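You operate a simulated robot arm through the tools that you are given. There is no shell and no other tool. Be economical: measure what you need, move in short steps, check, and stop when the job is done.

You are at the controls of a simulated robot arm. One attempt, no reset.

TASK
Set the red and blue sliders by the brush card.
Fine: then drop the red and blue brush latches.

The check looks at the end state, three seconds after you hand in, the way a careful person would. Anything else that was tipped, shoved, dropped, spilled or broken makes it a failure.

THE ROBOT
A 7-joint arm with a two-finger parallel gripper, fixed in place. Base frame: the origin is at the foot of the arm, x ahead of it, y to its left, z up; the work surface is at about z = 88.2. Units: cm, degrees, N and s.
With the tool pointing down near the work surface it reaches from about 30 to 70 cm from the base axis. Its first joint turns from -66.0 to 66.0 degrees. Payload 1.57 kg.
Tool frame: the origin (TCP) lies between the finger pads and is the grasp point; the fingertips stand 3 cm ahead of it; z points along the fingers, y is the line along which they close. The gripper opens to 11 cm. The fingers are 2.4 cm wide and 1.2 cm thick; the gripper's body (4.8 by 11.2 cm) begins 7.8 cm behind the TCP.
Orientation is that of the tool frame in the base frame, as [roll, pitch, yaw] about the fixed x, y, z axes, in that order (R = Rz(yaw) Ry(pitch) Rx(roll)). With the fingers straight down and closing along the base's y, the tool's x points along the base's -x, its y along +y and its z along -z.

THE INTERFACE
- The arm moves only by the tool send_rows. Its argument "deltas" is a list of rows, each a list of 7 numbers: the shift along the tool's x, y, z in cm, then the turn, a rotation vector about the tool's x, y, z in degrees, then the closure, from 0 (fully open) to 1 (shut). In form: [[x, y, z, rx, ry, rz, grip], ...]. A call has 1 to 8 rows; each row shifts and turns the commanded pose from where the row before left it, along the tool's axes as they then stand. A row lasts 0.2 s, in which the tool goes at most 5 cm and 8.6 degrees; a call with a longer step from one row to the next is refused whole, and so is a gripper value outside its range. A pose out of reach is approached as far as the arm can. The call stops where the force on the tool passes 50 N (or 10 N more than at its start, if that is more) or the arm is blocked; 0.2 s more then pass. The fingers move at their own pace (about 10.8 cm/s each) and stop on an object; they squeeze with about 29 N. The grip force told is the motor's: it shows also when the fingers shut on nothing. Time passes only in rows, and 0.2 s behind the last, so rows that do not move let the fingers close. It gives the time, the measured TCP pose, the force on the tool (base axes), the opening and the grip force at its end, in the units of the frame above (readings bear some noise), with the torque about the TCP (base axes, N m) and any sound that the robot's microphone picked up, and new pictures: "pictures" is both (left out), scene, wrist or none.
- Cameras (640 x 400 px; columns grow to the right, rows downward): "scene" is fixed at [16.68, -38.27, 140.15]; the picture's right is [0.83, -0.56, 0.00], its down [-0.32, -0.48, -0.81] and it looks along [0.46, 0.68, -0.58] (base axes); focal length 314 px, centre (320, 200). "wrist" rides on the gripper at [7, 1.6, -14.1] in the tool frame; the picture's right is [-0.23, 0.97, 0.00], its down [-0.85, -0.20, -0.48] and it looks along [-0.47, -0.11, 0.88] (tool axes); focal length 222 px, centre (320, 200).
- pixel_to_xyz(camera, pixels): for up to 12 pixels [column, row] of the newest picture of that camera ("zoom" is the newest enlarged one), the place [x, y, z] in the base frame of the surface seen there, good to about 0.3 cm, but the place of the scene camera against the robot may be out by one fixed shift of up to 1.2 cm in any direction. No time passes.
- close_up(camera, box): a new picture of the part [left, top, right, bottom] of that camera's present view, enlarged. No time passes.
- sign_off(): hands the job in; it is judged then, once.

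Go step by step. Measure first, check grasps and placings, and put right what went wrong. The budget is 80 turns and 200 pictures, counting those below and the enlarged ones. Unless the task says otherwise, let go and move clear before handing in, and close with one line.

The tools are called after "Request:" as name(argument=value, ...) on one line, values as JSON. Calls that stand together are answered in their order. send_rows: Moves the arm, as the interface text tells. Its arguments: {"type":"object","properties":{"deltas":{"type":"array"},"pictures":{"type":"string","enum":["both","scene","wrist","none"]}},"required":["deltas"]} The other tools are called the same way: pixel_to_xyz (camera, pixels) gives the place of the surface under pixels of a picture; close_up (camera, box) takes an enlarged picture of a part of a camera's view; sign_off () hands the job in.

At the start:

```text
time: 0.0
tool_pos: [36.89, -2.5, 120.39]
ee_rot: [180.0, 0.1, -179.8]
ft_force: [-0.4, -0.5, 0.4]
moment: [-0.01, 0.0, 0.01]
opening: 11.03
finger_force: 0.1
```

scene: 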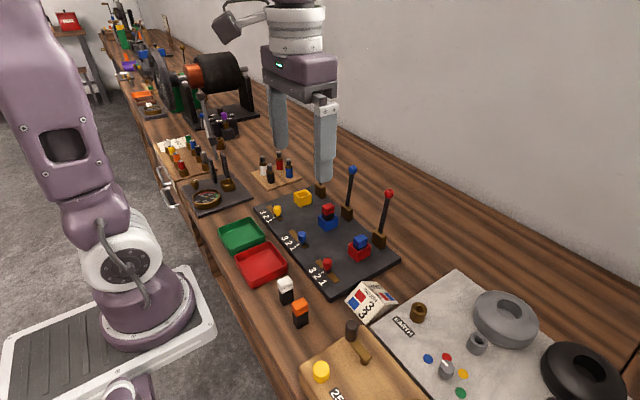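
wrist: 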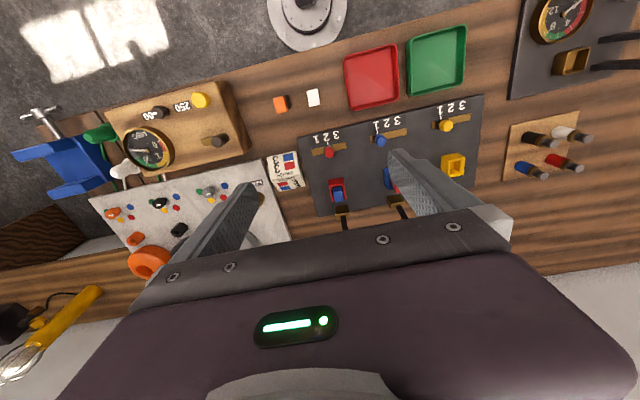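

The panel with three sliders (yellow, blue, red) sits near scene (325,235), with a card at (370,300). I'll enlarge both.

Request:
close_up(camera="scene", box=[330, 270, 410, 330])

Request:
close_up(camera="scene", box=[240, 160, 410, 290])

Request:
close_up(camera="wrist", box=[260, 90, 500, 240])

```text
6.67 times, centred on (370, 300) of scene
```

zoom: 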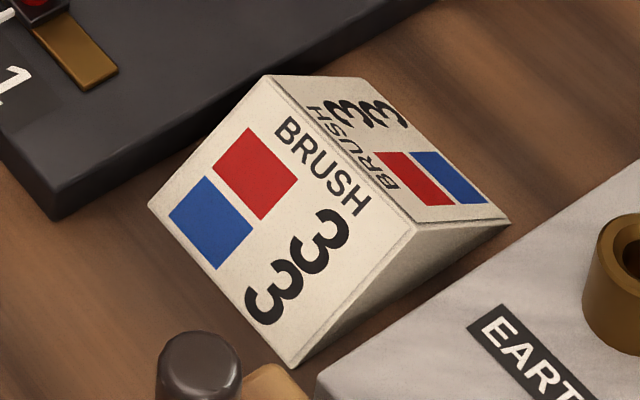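

```text
3.08 times, centred on (325, 225) of scene
```

zoom: 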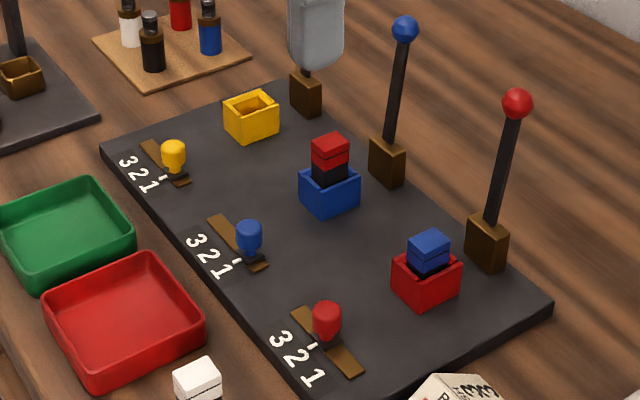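

```text
2.67 times, centred on (380, 165) of wrist
```

zoom: 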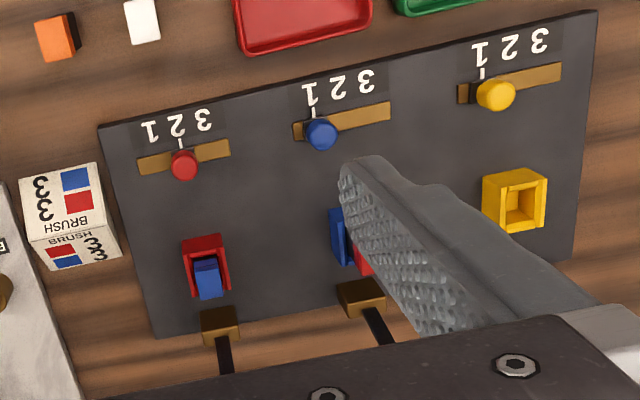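

The card reads red 3, blue 3. Red is now at about 2 and blue at about 1. Next I'll locate the knobs, slots and latches.

Request:
close_up(camera="scene", box=[270, 220, 350, 290])

Request:
pixel_to_xyz(camera="scene", pixels=[[326, 263], [301, 237], [388, 193], [352, 169], [379, 240], [347, 213], [360, 241], [328, 210], [383, 215], [340, 285], [320, 262], [298, 229]])

Request:
pixel_to_xyz(camera="wrist", pixels=[[329, 152], [381, 139], [312, 152], [346, 146], [371, 139], [406, 131], [338, 195], [342, 211], [327, 142], [378, 131], [445, 126], [336, 185]])

```text
5.71 times, centred on (310, 255) of scene
```

zoom: 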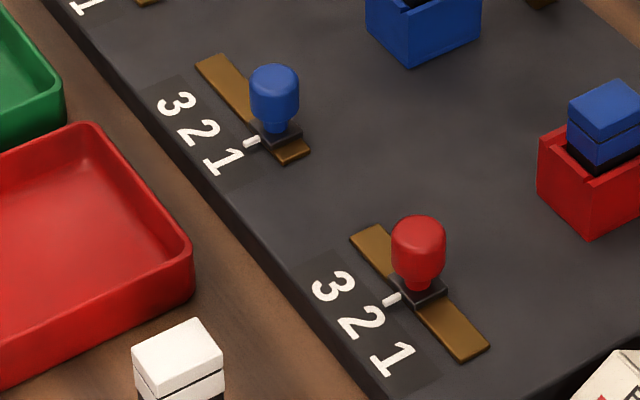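

```text
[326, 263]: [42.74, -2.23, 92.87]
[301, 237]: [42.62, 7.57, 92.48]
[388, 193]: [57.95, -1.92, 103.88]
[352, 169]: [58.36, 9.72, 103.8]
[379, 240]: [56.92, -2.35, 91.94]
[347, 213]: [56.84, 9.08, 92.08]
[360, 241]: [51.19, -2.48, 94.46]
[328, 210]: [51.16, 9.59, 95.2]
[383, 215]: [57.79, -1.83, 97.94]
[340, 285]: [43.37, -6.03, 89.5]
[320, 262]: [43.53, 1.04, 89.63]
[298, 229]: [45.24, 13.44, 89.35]
```

```text
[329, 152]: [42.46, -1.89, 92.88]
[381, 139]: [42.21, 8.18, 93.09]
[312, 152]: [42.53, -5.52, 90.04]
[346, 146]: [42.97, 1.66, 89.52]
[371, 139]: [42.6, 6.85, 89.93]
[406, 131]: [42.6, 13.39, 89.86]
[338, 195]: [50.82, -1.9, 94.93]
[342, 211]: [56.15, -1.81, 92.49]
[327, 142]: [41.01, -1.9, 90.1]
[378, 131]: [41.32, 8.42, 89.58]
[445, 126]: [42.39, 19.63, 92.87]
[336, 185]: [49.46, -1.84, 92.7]
```

The knobs are at about (42.4, -1.9) for red and (42.2, 8.2) for blue, with the top at about z 93, and they travel along y. I'll move above the red knob first and look from closer.

Request:
send_rows(deltas=[[-1.1, 0.1, 3.5, 0, 0, 0, 0.3], [-1.1, 0.1, 3.5, 0, 0, 0, 0.6], [-1.1, 0.1, 3.5, 0, 0, 0, 0.6], [-1.1, 0.1, 3.5, 0, 0, 0, 0.6], [-1.1, 0.2, 3.4, 0, 0, 0, 0.6], [0, 0, 0, 0, 0, 0, 0.6]])

```text
time: 1.4
tool_pos: [42.32, -1.95, 103.0]
ee_rot: [180.0, -0.1, -180.0]
ft_force: [0.0, 0.4, -1.0]
moment: [0.01, -0.02, 0.0]
opening: 4.42
finger_force: 0.1
```

scene: 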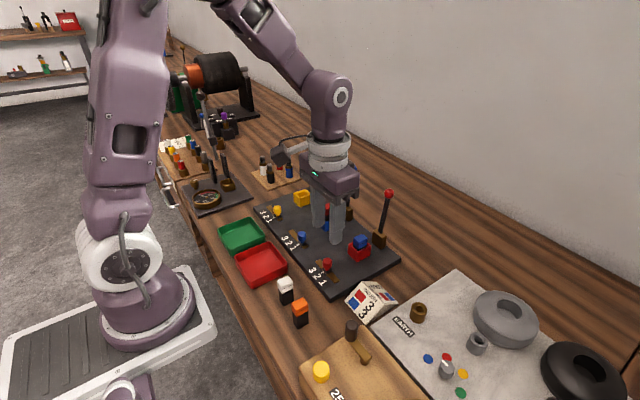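
wrist: 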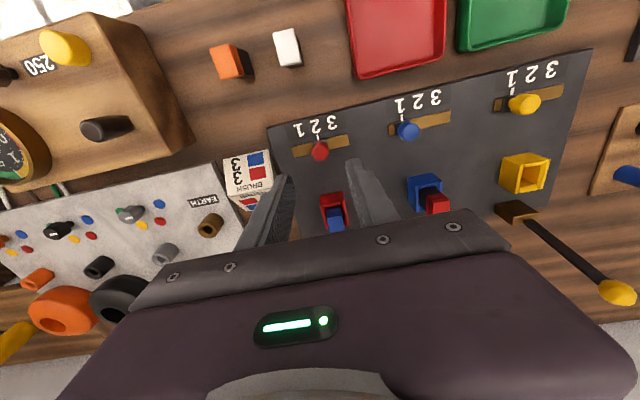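

The red knob is visible at wrist (319,150). I'll measure the digits, ticks, and yellow lever for comparison.

Request:
close_up(camera="wrist", box=[270, 70, 470, 240])

Request:
pixel_to_xyz(camera="wrist", pixels=[[319, 150], [298, 130], [317, 126], [333, 122], [399, 105], [417, 101], [435, 97], [407, 130], [616, 291], [518, 212], [343, 143], [448, 117]])

```text
2.35 times, centred on (370, 155) of wrist
```

zoom: 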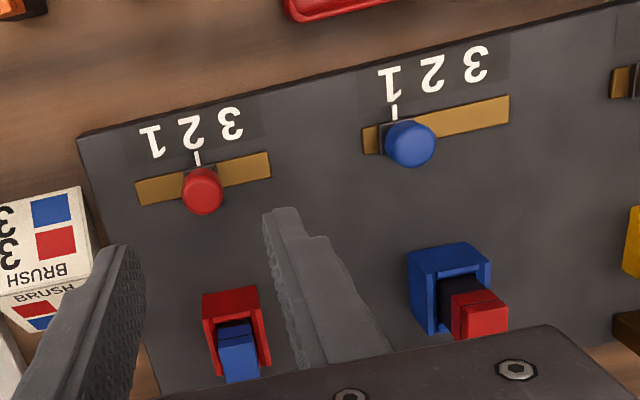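

```text
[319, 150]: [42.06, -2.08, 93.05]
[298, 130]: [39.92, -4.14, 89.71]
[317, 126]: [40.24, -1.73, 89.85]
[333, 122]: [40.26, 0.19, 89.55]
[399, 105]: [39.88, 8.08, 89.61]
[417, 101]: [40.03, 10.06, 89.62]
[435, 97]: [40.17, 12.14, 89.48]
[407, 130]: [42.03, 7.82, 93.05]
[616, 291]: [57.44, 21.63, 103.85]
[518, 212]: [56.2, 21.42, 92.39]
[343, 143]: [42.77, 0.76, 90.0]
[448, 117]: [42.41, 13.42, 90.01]
```

Digit spacing is about 2.0 cm, so the targets are red y≈0.1 and blue y≈12.1. I'll descend around the red knob.

Request:
send_rows(deltas=[[0, 0, 3.0, 0, 0, 0, 0.6], [0, 0, 3.0, 0, 0, 0, 0.6], [0, 0, 2.8, 0, 0, 0, 0.6], [0, 0, 0, 0, 0, 0, 0.6]])

```text
time: 2.4
tool_pos: [42.4, -2.14, 94.28]
ee_rot: [-180.0, 0.0, 180.0]
ft_force: [0.3, -0.2, 1.1]
moment: [0.0, 0.04, 0.02]
opening: 4.42
finger_force: 0.0
```

scene: 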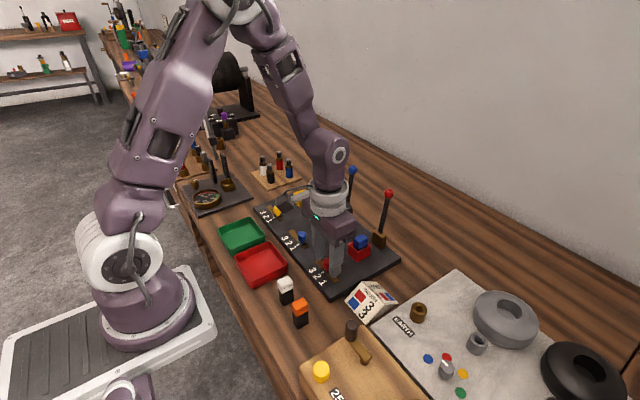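
wrist: 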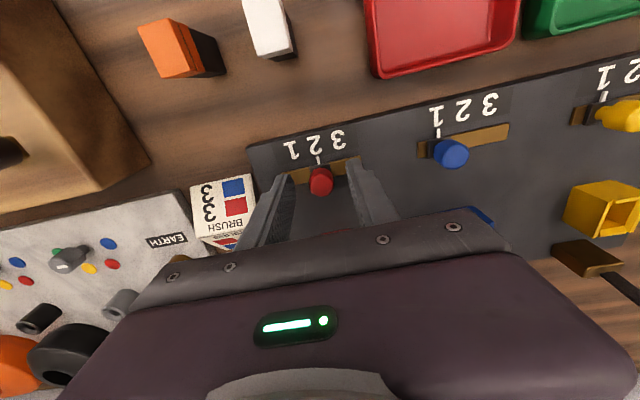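

The red knob (320,181) sits between the fingers, so I'll close on it.

Request:
send_rows(deltas=[[0, 0, 0, 0, 0, 0, 0.8], [0, 0, 0, 0, 0, 0, 0.9], [0, 0, 0, 0, 0, 0, 0.9]], pictures="wrist")

```text
time: 3.2
tool_pos: [42.43, -1.96, 94.17]
ee_rot: [-180.0, 0.0, -179.9]
ft_force: [0.0, 0.7, -6.2]
moment: [-0.22, -0.11, 0.05]
opening: 1.86
finger_force: 33.0
```

wrist: 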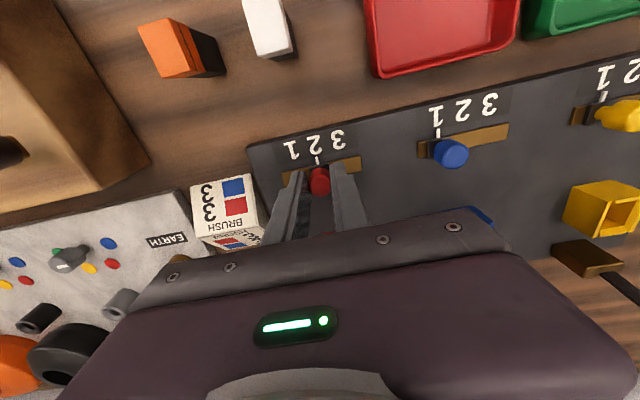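

The red knob is gripped, with an opening of 1.86. I'll slide it +2.05 in y.

Request:
send_rows(deltas=[[0, 0.5, 0, 0, 0, 0, 0.9], [0, 0.5, 0, 0, 0, 0, 0.9], [0, 0.5, 0, 0, 0, 0, 0.9], [0, 0.5, 0, 0, 0, 0, 0.9], [0, 0.05, 0, 0, 0, 0, 0.9]], pictures="wrist")

Request:
close_up(camera="wrist", box=[260, 100, 400, 200])

```text
time: 4.4
tool_pos: [42.35, 0.19, 94.23]
ee_rot: [179.9, 0.0, 180.0]
ft_force: [-2.6, -9.0, 21.4]
moment: [0.04, 0.27, 0.0]
opening: 1.9
finger_force: 33.0
```

wrist: 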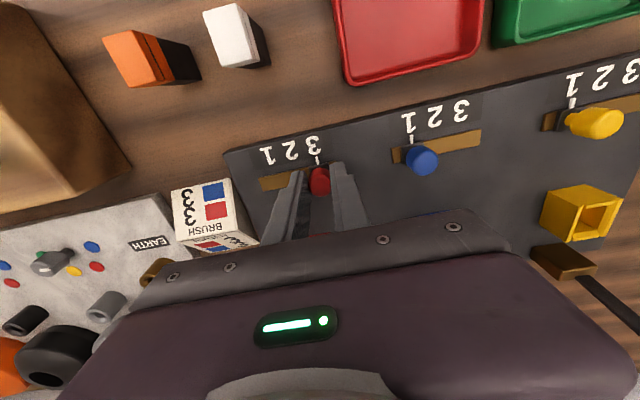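

```text
4.00 times, centred on (330, 150) of wrist
```

zoom: 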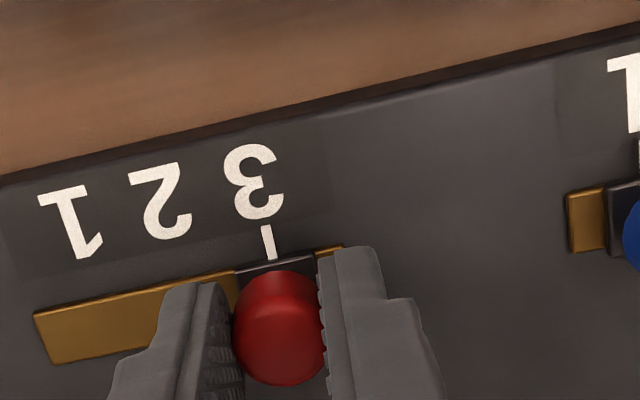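

The red tick is beneath the 3. I'll release, rise and verify from above.

Request:
send_rows(deltas=[[0, 0, 0, 0, 0, 0, 0.7], [0, 0, 0, 0, 0, 0, 0.6], [0, 0, -2.5, 0, 0, 0, 0.6], [0, 0, -3.5, 0, 0, 0, 0.6], [0, 0, 0, 0, 0, 0, 0.6]], pictures="wrist")

Request:
close_up(camera="wrist", box=[260, 90, 460, 200])

```text
time: 5.6
tool_pos: [42.23, 0.15, 100.27]
ee_rot: [-180.0, 0.0, 180.0]
ft_force: [-0.4, 0.5, -0.8]
moment: [0.0, 0.0, -0.01]
opening: 4.39
finger_force: 0.1
```

wrist: 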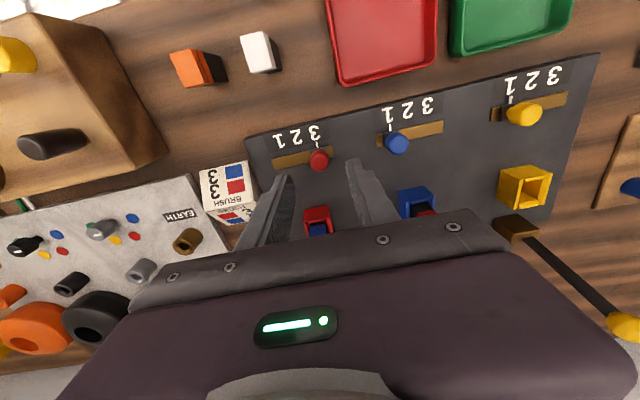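

```text
3.20 times, centred on (360, 145) of wrist
```

zoom: 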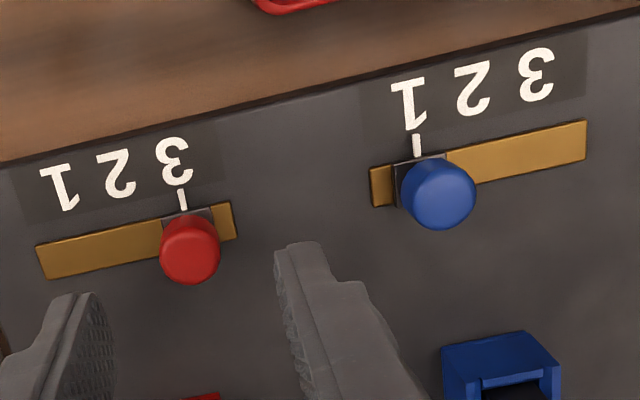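

Red is aligned with 3. Next is blue, at y≈8.0.

Request:
send_rows(deltas=[[0, 4.0, 0, 0, 0, 0, 0.6], [0, 3.9, 0, 0, 0, 0, 0.6], [0, 0, 3.0, 0, 0, 0, 0.6], [0, 0, 3.0, 0, 0, 0, 0.6], [0, 0, 0, 0, 0, 0, 0.6]], pictures="wrist")

Request:
pixel_to_xyz(camera="wrist", pixels=[[320, 181]])

```text
time: 6.8
tool_pos: [42.39, 7.8, 94.19]
ee_rot: [-179.9, -0.1, 180.0]
ft_force: [0.2, -0.4, -0.9]
moment: [0.02, -0.03, 0.03]
opening: 4.39
finger_force: 0.0
```

wrist: 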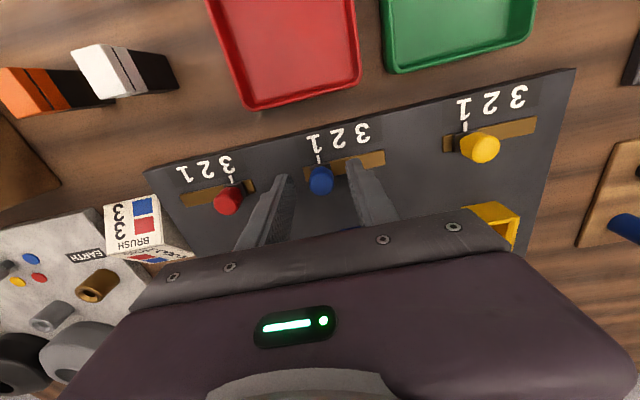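

```text
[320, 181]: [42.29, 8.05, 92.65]
```

Request:
send_rows(deltas=[[0, 0.15, 0, 0, 0, 0, 0.7], [0, 0, 0, 0, 0, 0, 0.9], [0, 0, 0, 0, 0, 0, 0.9]], pictures="none")

Request:
send_rows(deltas=[[0, 0.6, 0, 0, 0, 0, 0.9], [0, 0.6, 0, 0, 0, 0, 0.9], [0, 0.6, 0, 0, 0, 0, 0.9], [0, 0.6, 0, 0, 0, 0, 0.9], [0, 0.6, 0, 0, 0, 0, 0.9], [0, 0.6, 0, 0, 0, 0, 0.9], [0, 0.5, 0, 0, 0, 0, 0.9], [0, 0, 0, 0, 0, 0, 0.9]], pictures="wrist")

Request:
close_up(camera="wrist", box=[240, 100, 420, 210])

```text
time: 7.6
tool_pos: [42.4, 8.08, 94.25]
ee_rot: [179.9, 0.1, -179.9]
ft_force: [0.9, -1.7, -1.3]
moment: [-0.28, -0.09, -0.06]
opening: 1.9
finger_force: 33.3
```

```text
time: 9.4
tool_pos: [42.36, 12.08, 94.29]
ee_rot: [-179.9, 0.0, 180.0]
ft_force: [18.2, -14.8, -8.9]
moment: [-0.08, -0.45, 0.04]
opening: 1.88
finger_force: 33.2
```

wrist: 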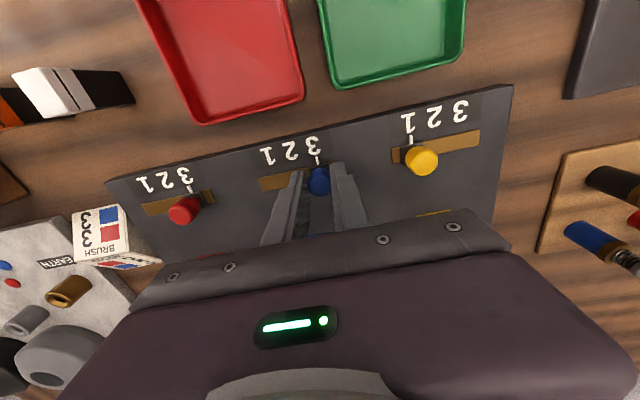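

```text
3.56 times, centred on (330, 155) of wrist
```

zoom: 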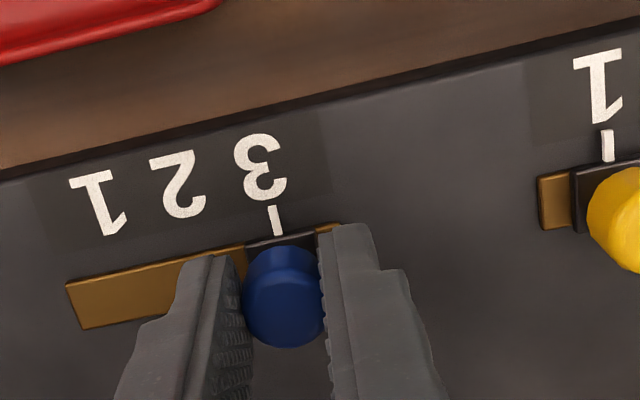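

Blue is on 3. I'll release, rise, and back off for a clear view of the latches.

Request:
send_rows(deltas=[[0, 0, 0, 0, 0, 0, 0.7], [0, 0, 0, 0, 0, 0, 0.6], [0, 0, -4, 0, 0, 0, 0.6], [1, 0, -4.5, 0, 0, 0, 0.6], [2, 0, -4.5, 0, 0, 0, 0.8], [2, 0, -4.5, 0, 0, 0, 1], [2, 0, -4.5, 0, 0, 0, 1], [0, 0, 0, 0, 0, 0, 1]])

Request:
close_up(camera="scene", box=[240, 150, 410, 290])

Request:
close_up(camera="scene", box=[310, 180, 410, 270])

```text
time: 11.2
tool_pos: [35.33, 12.13, 116.3]
ee_rot: [-180.0, 0.0, 179.9]
ft_force: [0.2, 0.1, -0.1]
moment: [-0.02, -0.03, -0.02]
opening: 0.0
finger_force: 20.7
```

scene: 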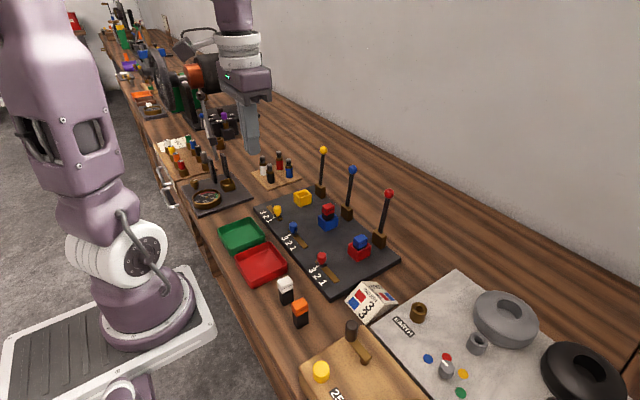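
wrist: 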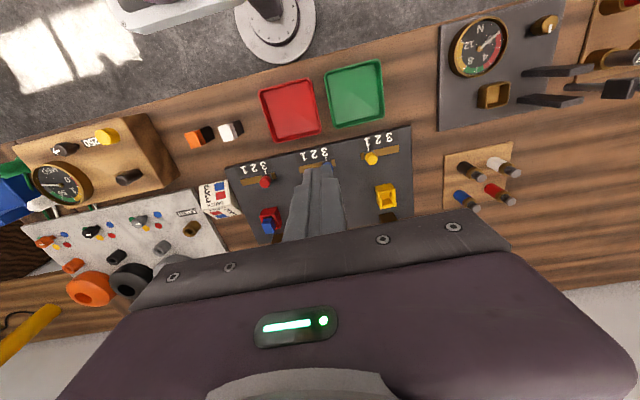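

```text
2.86 times, centred on (325, 220) of scene
```

zoom: 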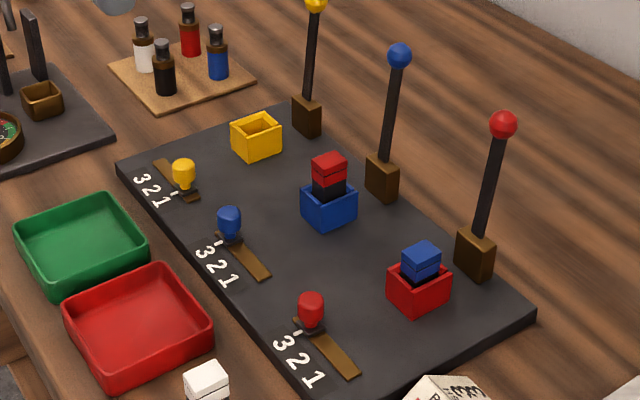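

```text
4.44 times, centred on (360, 225) of scene
```

zoom: 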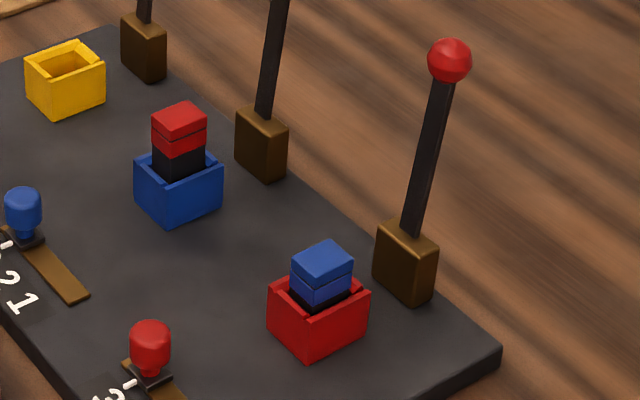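

Both sliders look right. The latches stand upright behind the holders, and the brushes stand at different heights. I'll measure them.

Request:
pixel_to_xyz(camera="zoom", pixels=[[180, 117], [165, 140], [322, 257], [305, 285], [450, 60], [417, 215], [404, 240], [264, 115], [140, 185], [275, 300], [65, 52], [345, 345]])

Request:
pixel_to_xyz(camera="scene", pixels=[[352, 170], [323, 150], [388, 193], [348, 207], [378, 233]])

Request:
close_up(camera="scene", box=[315, 195, 375, 265])

Request:
close_up(camera="scene", box=[210, 210, 330, 330])

```text
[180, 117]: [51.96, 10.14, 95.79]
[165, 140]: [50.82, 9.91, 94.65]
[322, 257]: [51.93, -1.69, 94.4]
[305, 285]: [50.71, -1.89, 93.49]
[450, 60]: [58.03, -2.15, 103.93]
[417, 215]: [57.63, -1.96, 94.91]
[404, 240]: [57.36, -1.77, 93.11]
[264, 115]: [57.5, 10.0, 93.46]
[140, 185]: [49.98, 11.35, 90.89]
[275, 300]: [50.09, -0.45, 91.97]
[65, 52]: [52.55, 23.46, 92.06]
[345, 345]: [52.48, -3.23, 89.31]
```

```text
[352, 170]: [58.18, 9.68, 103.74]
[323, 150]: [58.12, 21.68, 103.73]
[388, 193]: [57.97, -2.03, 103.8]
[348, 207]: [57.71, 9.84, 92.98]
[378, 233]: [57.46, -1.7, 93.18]
```

```text
5.71 times, centred on (345, 230) of scene
```

zoom: 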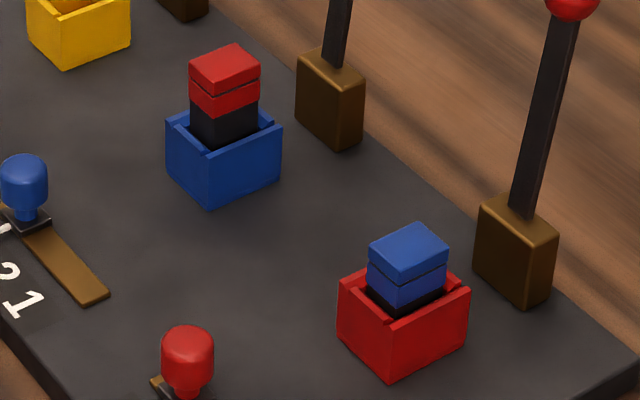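

```text
3.33 times, centred on (270, 270) of scene
```

zoom: 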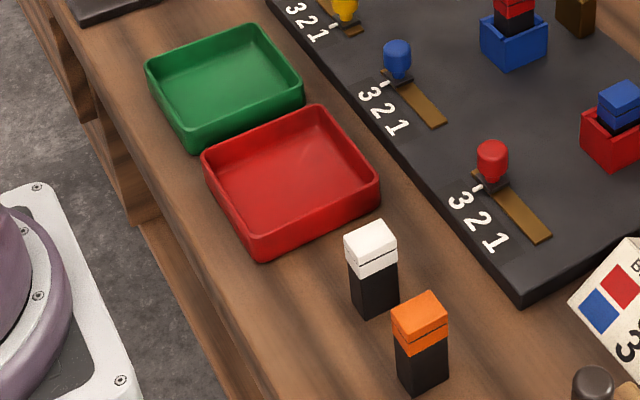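

The latches hinge at x≈57 with knobs at z≈104 (red y≈-1.9, blue y≈9.8). I'll grip each knob and arc it forward onto its brush, red first. I'm moving above it now.

Request:
send_rows(deltas=[[-3.2, -2, 0, 0, 0, 0, 0.6], [-3.2, -2, 0, 0, 0, 0, 0.6], [-3.2, -2, 0, 0, 0, 0, 0.6], [-3.2, -2, 0, 0, 0, 0, 0.6], [-3.2, -2, 0, 0, 0, 0, 0.6], [-3.2, -2, 0, 0, 0, 0, 0.6], [-3.0, -2, 0, 0, 0, 0, 0.6], [0, 0, 4, 0, 0, 0, 0.6]])

Request:
close_up(camera="scene", box=[320, 140, 440, 260])

```text
time: 13.0
tool_pos: [57.69, -1.71, 112.06]
ee_rot: [180.0, 0.0, -179.8]
ft_force: [0.8, -0.1, -1.4]
moment: [0.02, -0.02, 0.0]
opening: 4.39
finger_force: 0.2
```

scene: 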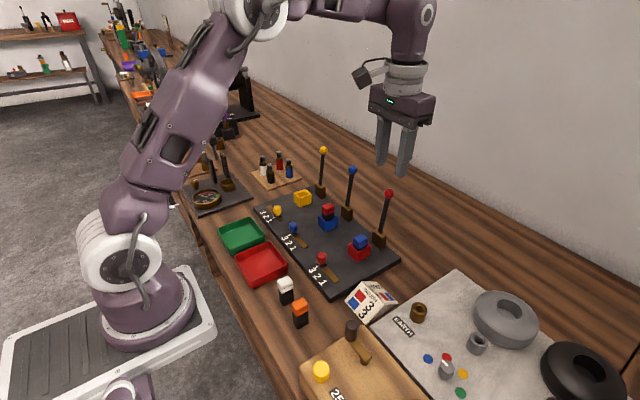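
wrist: 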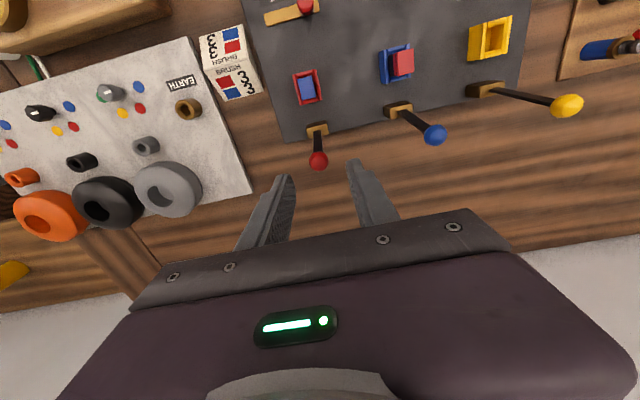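

```text
3.33 times, centred on (380, 200) of scene
```

zoom: 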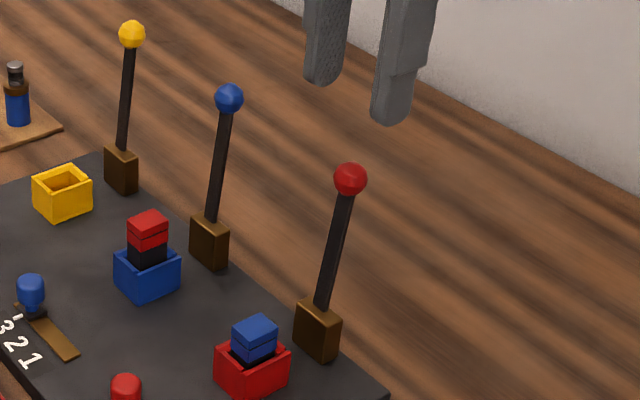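

Request:
pixel_to_xyz(camera="wrist", pixels=[[318, 161], [317, 140], [434, 134], [316, 130], [398, 110], [308, 90], [402, 62]])

```text
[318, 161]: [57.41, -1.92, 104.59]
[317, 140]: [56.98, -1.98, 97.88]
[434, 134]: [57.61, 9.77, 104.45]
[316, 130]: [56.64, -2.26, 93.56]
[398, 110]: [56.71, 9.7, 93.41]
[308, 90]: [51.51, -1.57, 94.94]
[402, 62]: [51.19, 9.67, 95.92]
```

Red knob is at about (57.6, -1.9, 104.1), leaning slightly back. I'll descend around it and close.

Request:
send_rows(deltas=[[0, -0.2, 3, 0, 0, 0, 0.6], [0, 0, 3.2, 0, 0, 0, 0.6], [0, 0, 0, 0, 0, 0, 0.7], [0, 0, 0, 0, 0, 0, 0.85], [0, 0, 0, 0, 0, 0, 0.92], [0, 0, 0, 0, 0, 0, 0.92]])

Request:
close_up(camera="scene", box=[320, 140, 440, 260])

```text
time: 14.4
tool_pos: [57.42, -2.0, 105.91]
ee_rot: [180.0, 0.1, -179.9]
ft_force: [1.7, 2.7, -6.1]
moment: [0.1, -0.31, 0.03]
opening: 2.1
finger_force: 33.8
```

scene: 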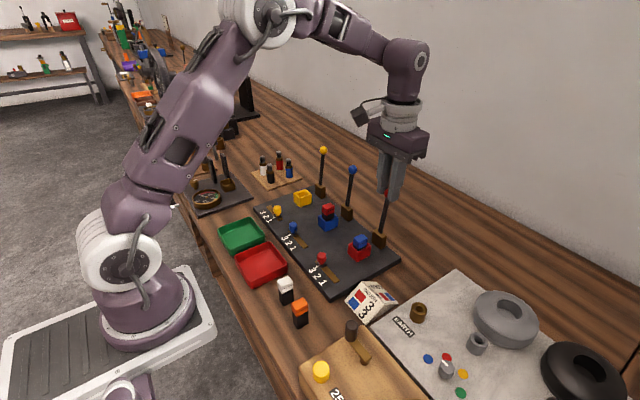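
wrist: 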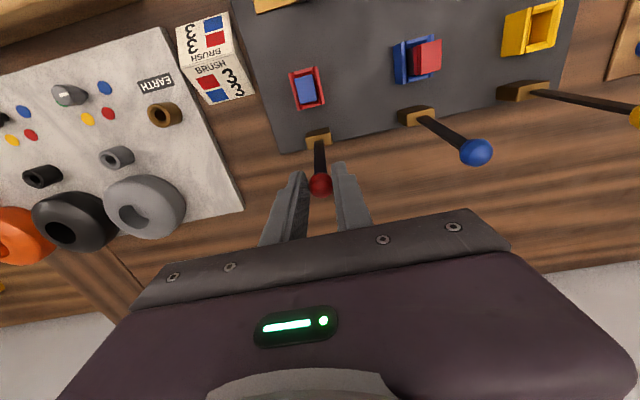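

```text
3.33 times, centred on (380, 200) of scene
```

zoom: 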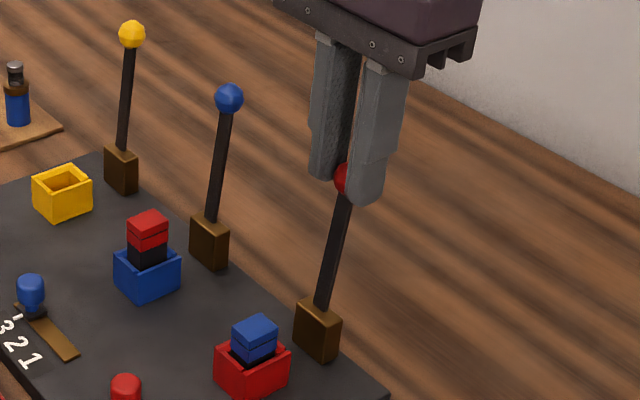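

The knob is held, with an opening of 2.1. I'll start the arc to about 20° forward and watch the force.

Request:
send_rows(deltas=[[0.6, 0, 0, 0, 0, 0, 0.92], [0.6, 0, 0, 0, 0, 0, 0.92], [0.6, 0, 0.02, 0, 0, 0, 0.92], [0.7, 0, 0.09, 0, 0, 0, 0.92], [0.7, 0, 0.13, 0, 0, 0, 0.92], [0.75, 0, 0.19, 0, 0, 0, 0.92], [0.75, 0, 0.24, 0, 0, 0, 0.92]])

Request:
close_up(camera="scene", box=[320, 140, 440, 260])

```text
time: 16.0
tool_pos: [52.72, -1.99, 105.32]
ee_rot: [-180.0, -0.2, 179.9]
ft_force: [1.1, -5.2, 5.7]
moment: [-0.13, -0.32, -0.04]
opening: 2.01
finger_force: 33.7
```

scene: 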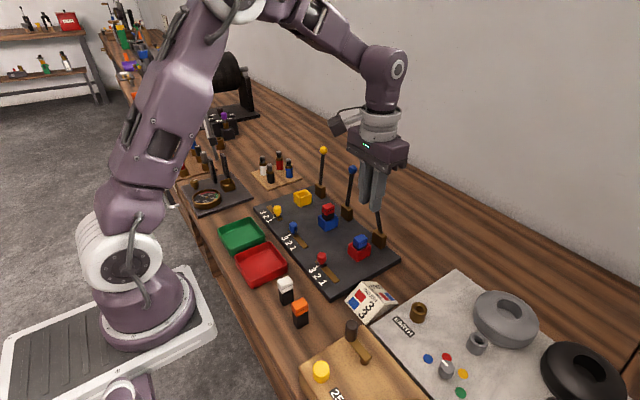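
wrist: 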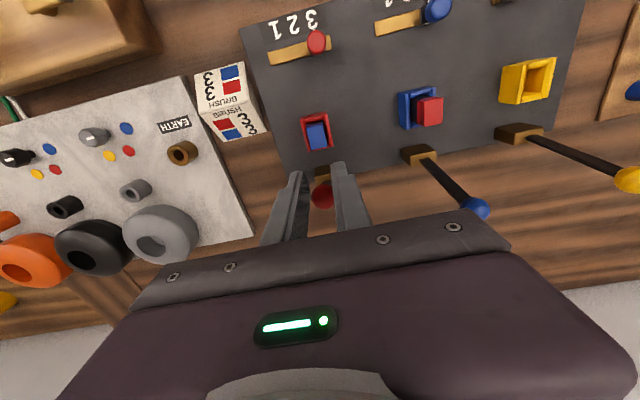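

```text
3.33 times, centred on (380, 200) of scene
```

zoom: 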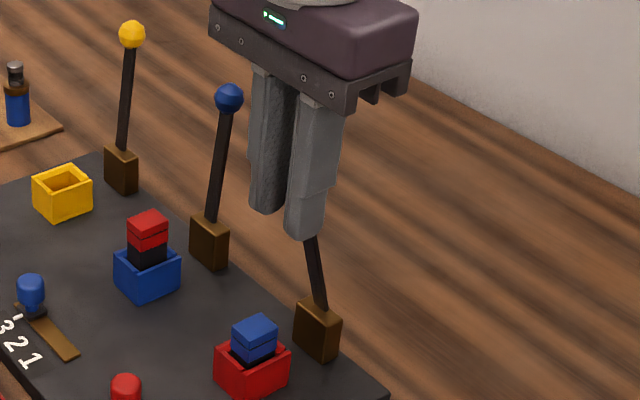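

The lever is following with low force. I'll continue the arc to about 52°.

Request:
send_rows(deltas=[[0.72, 0, 0.3, 0, 0, 0, 0.92], [0.72, 0, 0.34, 0, 0, 0, 0.92], [0.68, 0, 0.4, 0, 0, 0, 0.92], [0.67, 0, 0.45, 0, 0, 0, 0.92], [0.63, 0, 0.5, 0, 0, 0, 0.92], [0.6, 0, 0.53, 0, 0, 0, 0.92], [0.55, 0, 0.57, 0, 0, 0, 0.92], [0.52, 0, 0.6, 0, 0, 0, 0.92]])

Request:
close_up(camera="scene", box=[300, 160, 420, 280])

```text
time: 17.8
tool_pos: [47.66, -1.86, 101.79]
ee_rot: [179.9, 0.0, -179.9]
ft_force: [0.1, -0.1, -0.8]
moment: [-0.01, -0.01, 0.03]
opening: 0.88
finger_force: 0.0
```

scene: 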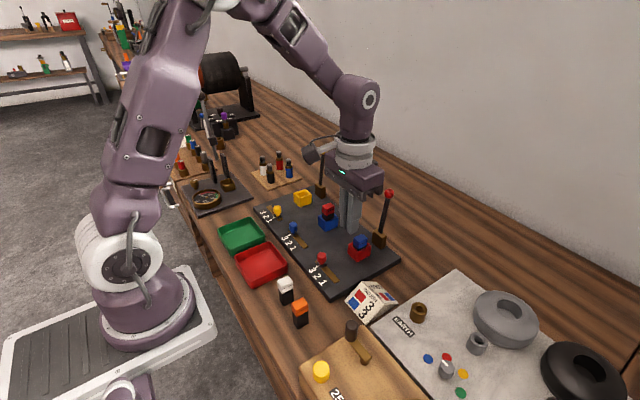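
wrist: 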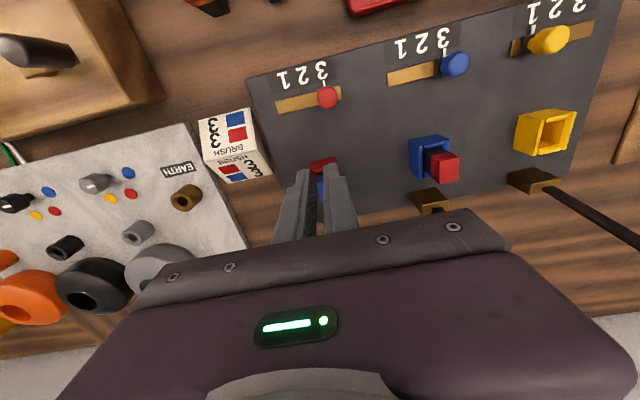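

```text
3.33 times, centred on (360, 220) of scene
```

zoom: 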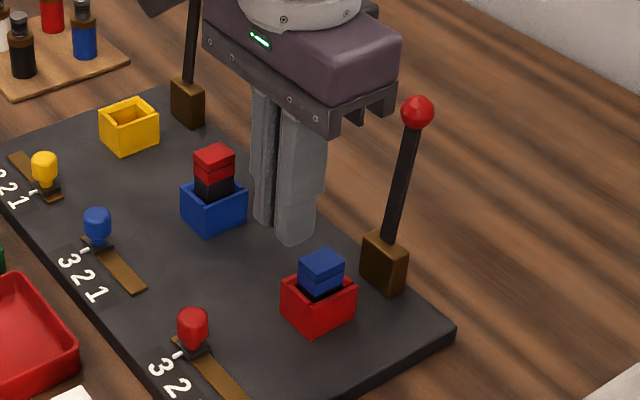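

The knob slipped out and the lever returned upright, so it's sprung or friction-held. I'll go behind it with closed fingers and push it over instead.

Request:
send_rows(deltas=[[0, 0, -4, 0, 0, 0, 1], [0, 0, -4.5, 0, 0, 0, 1], [0, 0, -2.5, 0, 0, 0, 1], [-4.6, 0, 0, 0, 0, 0, 1], [-4.6, 0, 0, 0, 0, 0, 1], [-4.3, -0.1, 0, 0, 0, 0, 1], [0, 0, 4.2, 0, 0, 0, 1], [0, 0, 4.1, 0, 0, 0, 1]])

Request:
close_up(camera="scene", box=[320, 140, 440, 260])

```text
time: 19.6
tool_pos: [61.31, -2.0, 104.38]
ee_rot: [180.0, 0.0, 179.9]
ft_force: [0.5, -0.5, 0.2]
moment: [0.01, -0.03, -0.01]
opening: 0.0
finger_force: 21.3
```

scene: 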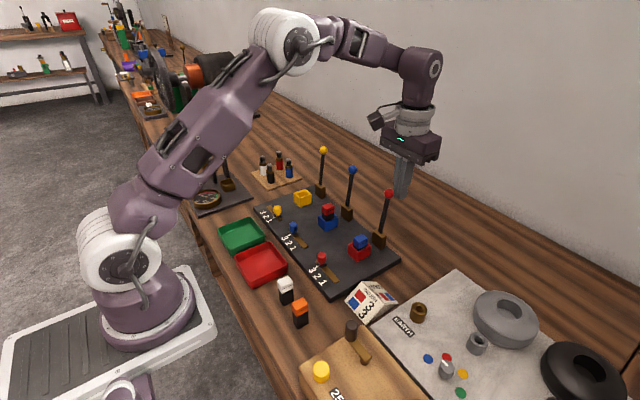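
wrist: 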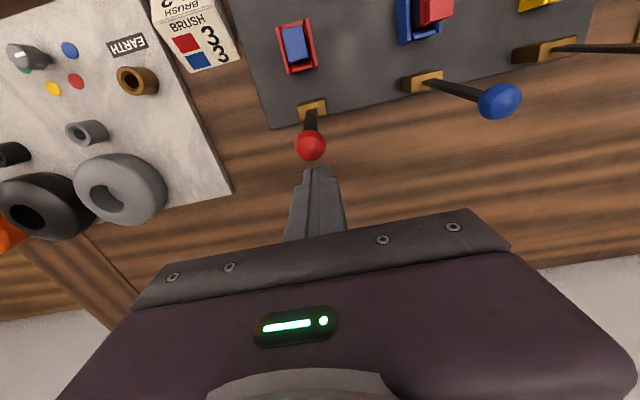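

```text
3.33 times, centred on (380, 200) of scene
```

zoom: 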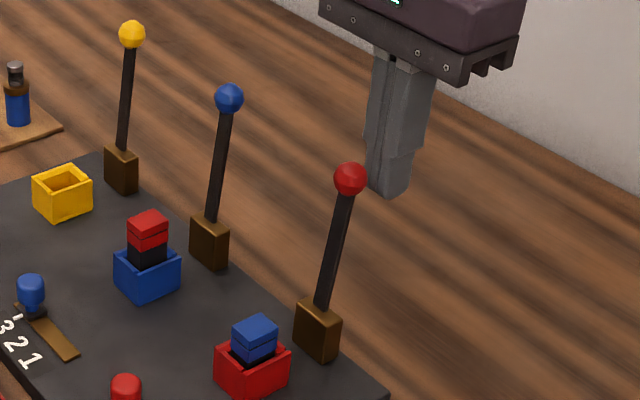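

The fingers are behind the red lever, so I'll push along the arc to about 30°.

Request:
send_rows(deltas=[[1.2, 0, 0, 0, 0, 0, 1], [1.2, 0, -0.1, 0, 0, 0, 1], [1.0, 0, -0.05, 0, 0, 0, 1], [1.0, 0, 0, 0, 0, 0, 1], [0.8, 0, 0.12, 0, 0, 0, 1], [0.75, 0, 0.2, 0, 0, 0, 1], [0.75, 0, 0.25, 0, 0, 0, 1], [0.7, 0, 0.32, 0, 0, 0, 1]])

Request:
close_up(camera="scene", box=[320, 140, 440, 260])

```text
time: 21.4
tool_pos: [53.72, -1.98, 103.49]
ee_rot: [180.0, 0.0, -179.9]
ft_force: [0.1, 0.1, -0.7]
moment: [0.05, 0.0, 0.0]
opening: 0.01
finger_force: 21.5
```

scene: 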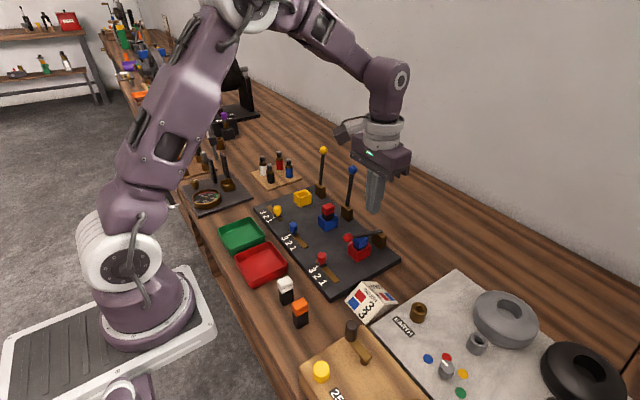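
wrist: 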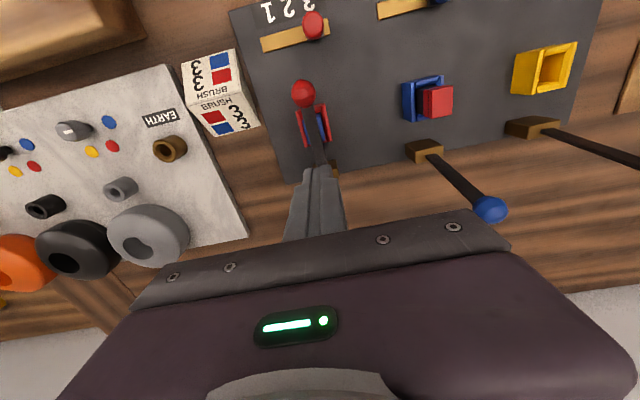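

```text
3.33 times, centred on (380, 200) of scene
```

zoom: 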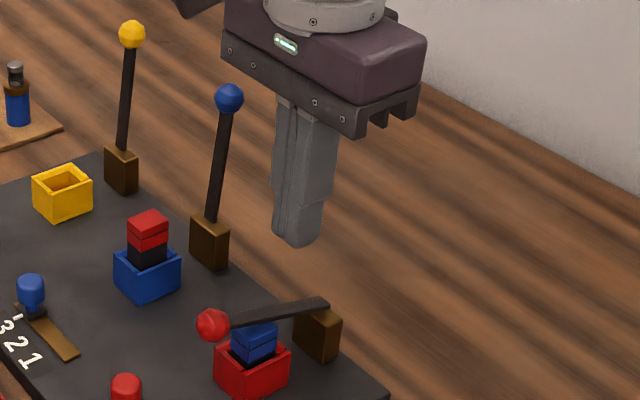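

The red latch dropped on its own onto the brush (knob at wrist (303,93)). Now I'll do the same for blue from behind.

Request:
send_rows(deltas=[[0, 0, -4.5, 0, 0, 0, 1], [0, 0, -4, 0, 0, 0, 1], [-3, 3.9, 0, 0, 0, 0, 1], [-3, 3.9, 0, 0, 0, 0, 1], [-1.5, 3.95, 0, 0, 0, 0, 1], [0, 0, 4, 0, 0, 0, 1], [0, 0, 3.7, 0, 0, 0, 1], [0, 0, 0, 0, 0, 0, 1]])

Request:
close_up(camera="scene", box=[300, 140, 420, 260])

```text
time: 23.2
tool_pos: [61.36, 9.51, 104.14]
ee_rot: [179.9, 0.0, -180.0]
ft_force: [0.1, 0.8, 0.0]
moment: [0.03, 0.0, -0.01]
opening: 0.01
finger_force: 21.2
```

scene: 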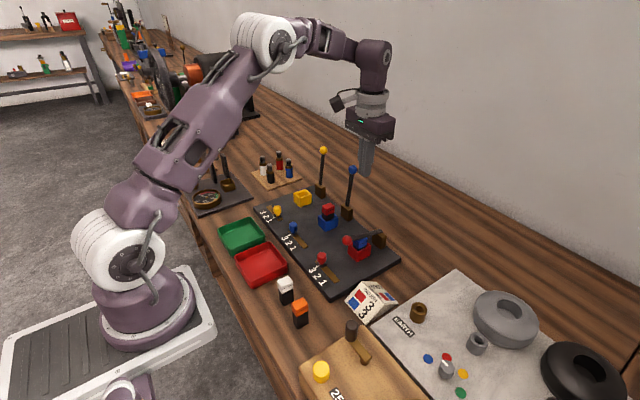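
wrist: 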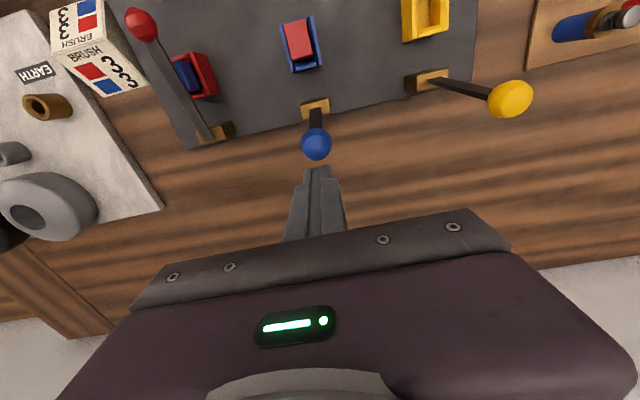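

```text
3.33 times, centred on (360, 200) of scene
```

zoom: 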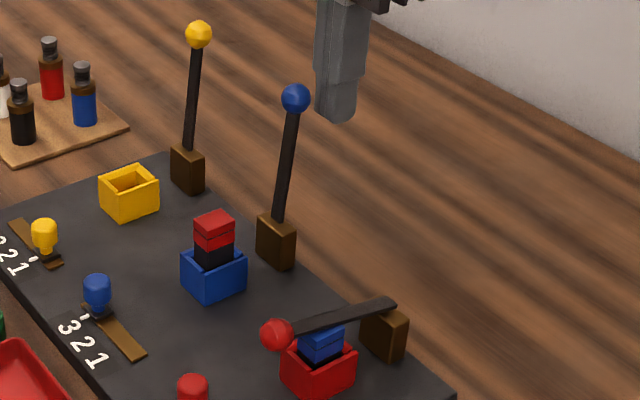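

Request:
send_rows(deltas=[[1.2, 0.2, 0, 0, 0, 0, 1], [1.2, 0, -0.1, 0, 0, 0, 1], [1.0, 0, -0.05, 0, 0, 0, 1], [0.9, 0, 0, 0, 0, 0, 1], [0.7, 0, 0.1, 0, 0, 0, 1], [0.7, 0, 0.15, 0, 0, 0, 1], [0.7, 0, 0.2, 0, 0, 0, 1], [0, 0, 0, 0, 0, 0, 1]])

Request:
close_up(camera="scene", box=[300, 140, 420, 260])

```text
time: 25.0
tool_pos: [54.94, 9.92, 104.17]
ee_rot: [180.0, 0.0, -180.0]
ft_force: [-0.4, 0.9, -0.4]
moment: [0.02, -0.03, 0.0]
opening: 0.02
finger_force: 21.4
```

scene: 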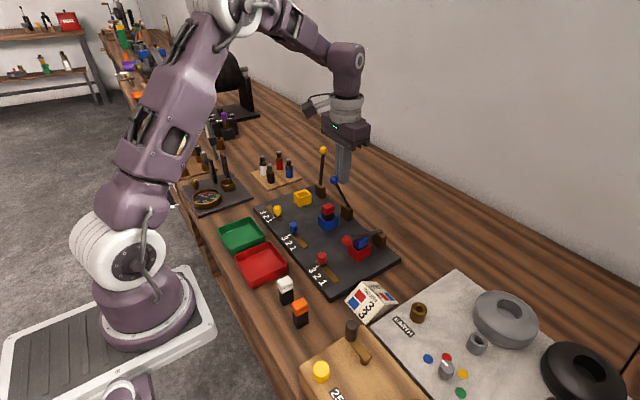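
wrist: 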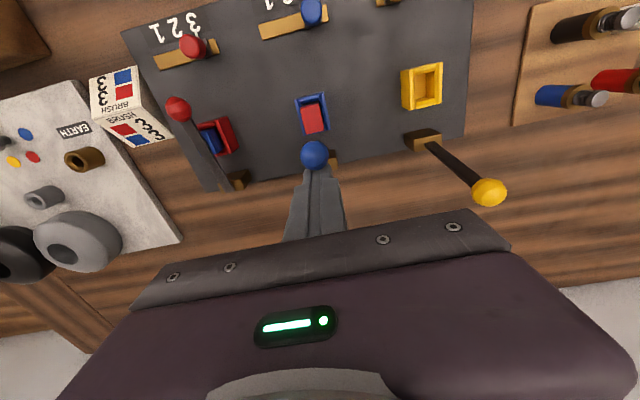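

```text
3.33 times, centred on (360, 200) of scene
```

zoom: 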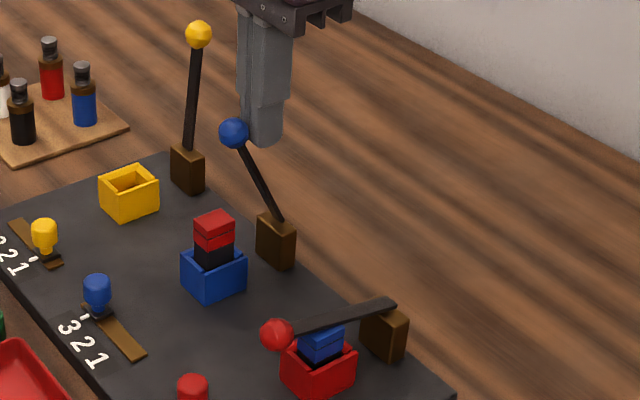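

The blue lever is leaning against the fingers at about 25°. I'll push on along the arc.

Request:
send_rows(deltas=[[0.6, 0, 0.25, 0, 0, 0, 1], [0.7, 0, 0.3, 0, 0, 0, 1], [0.65, 0, 0.4, 0, 0, 0, 1], [0.65, 0, 0.45, 0, 0, 0, 1], [0, 0, 0, 0, 0, 0, 1]])

Request:
close_up(camera="scene", box=[300, 140, 420, 260])

```text
time: 26.2
tool_pos: [52.44, 9.77, 102.71]
ee_rot: [-180.0, 0.0, -179.9]
ft_force: [0.7, -0.8, -0.1]
moment: [-0.02, 0.01, 0.02]
opening: 0.02
finger_force: 21.0
```

scene: 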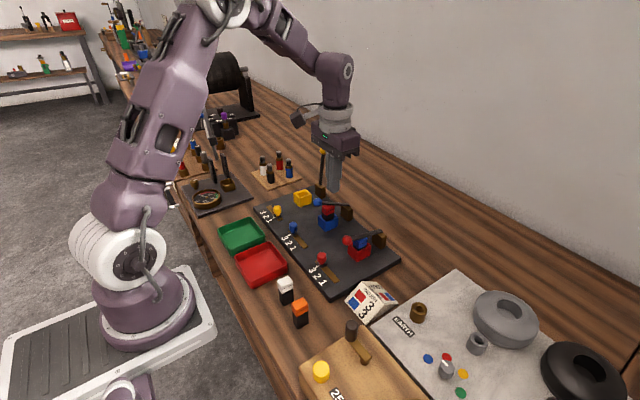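
wrist: 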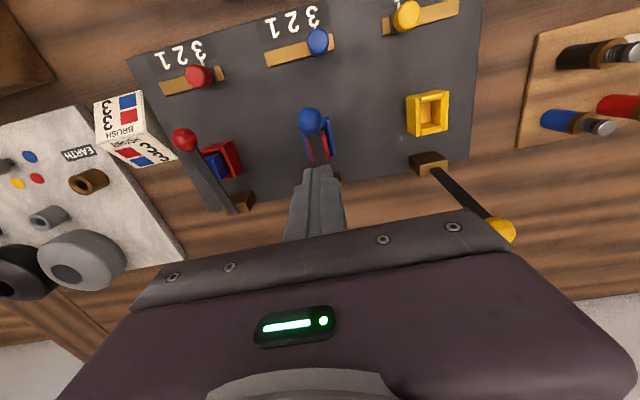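

```text
3.33 times, centred on (360, 200) of scene
```

zoom: 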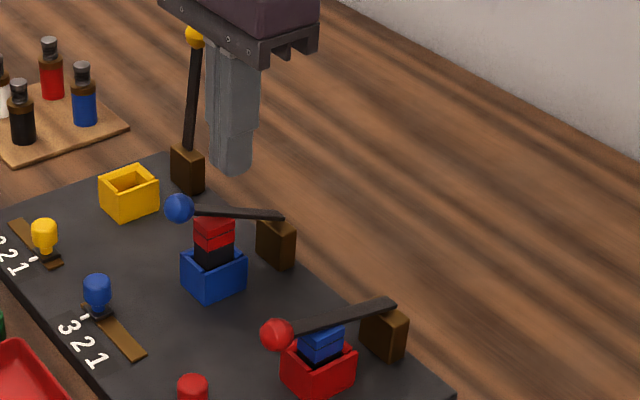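

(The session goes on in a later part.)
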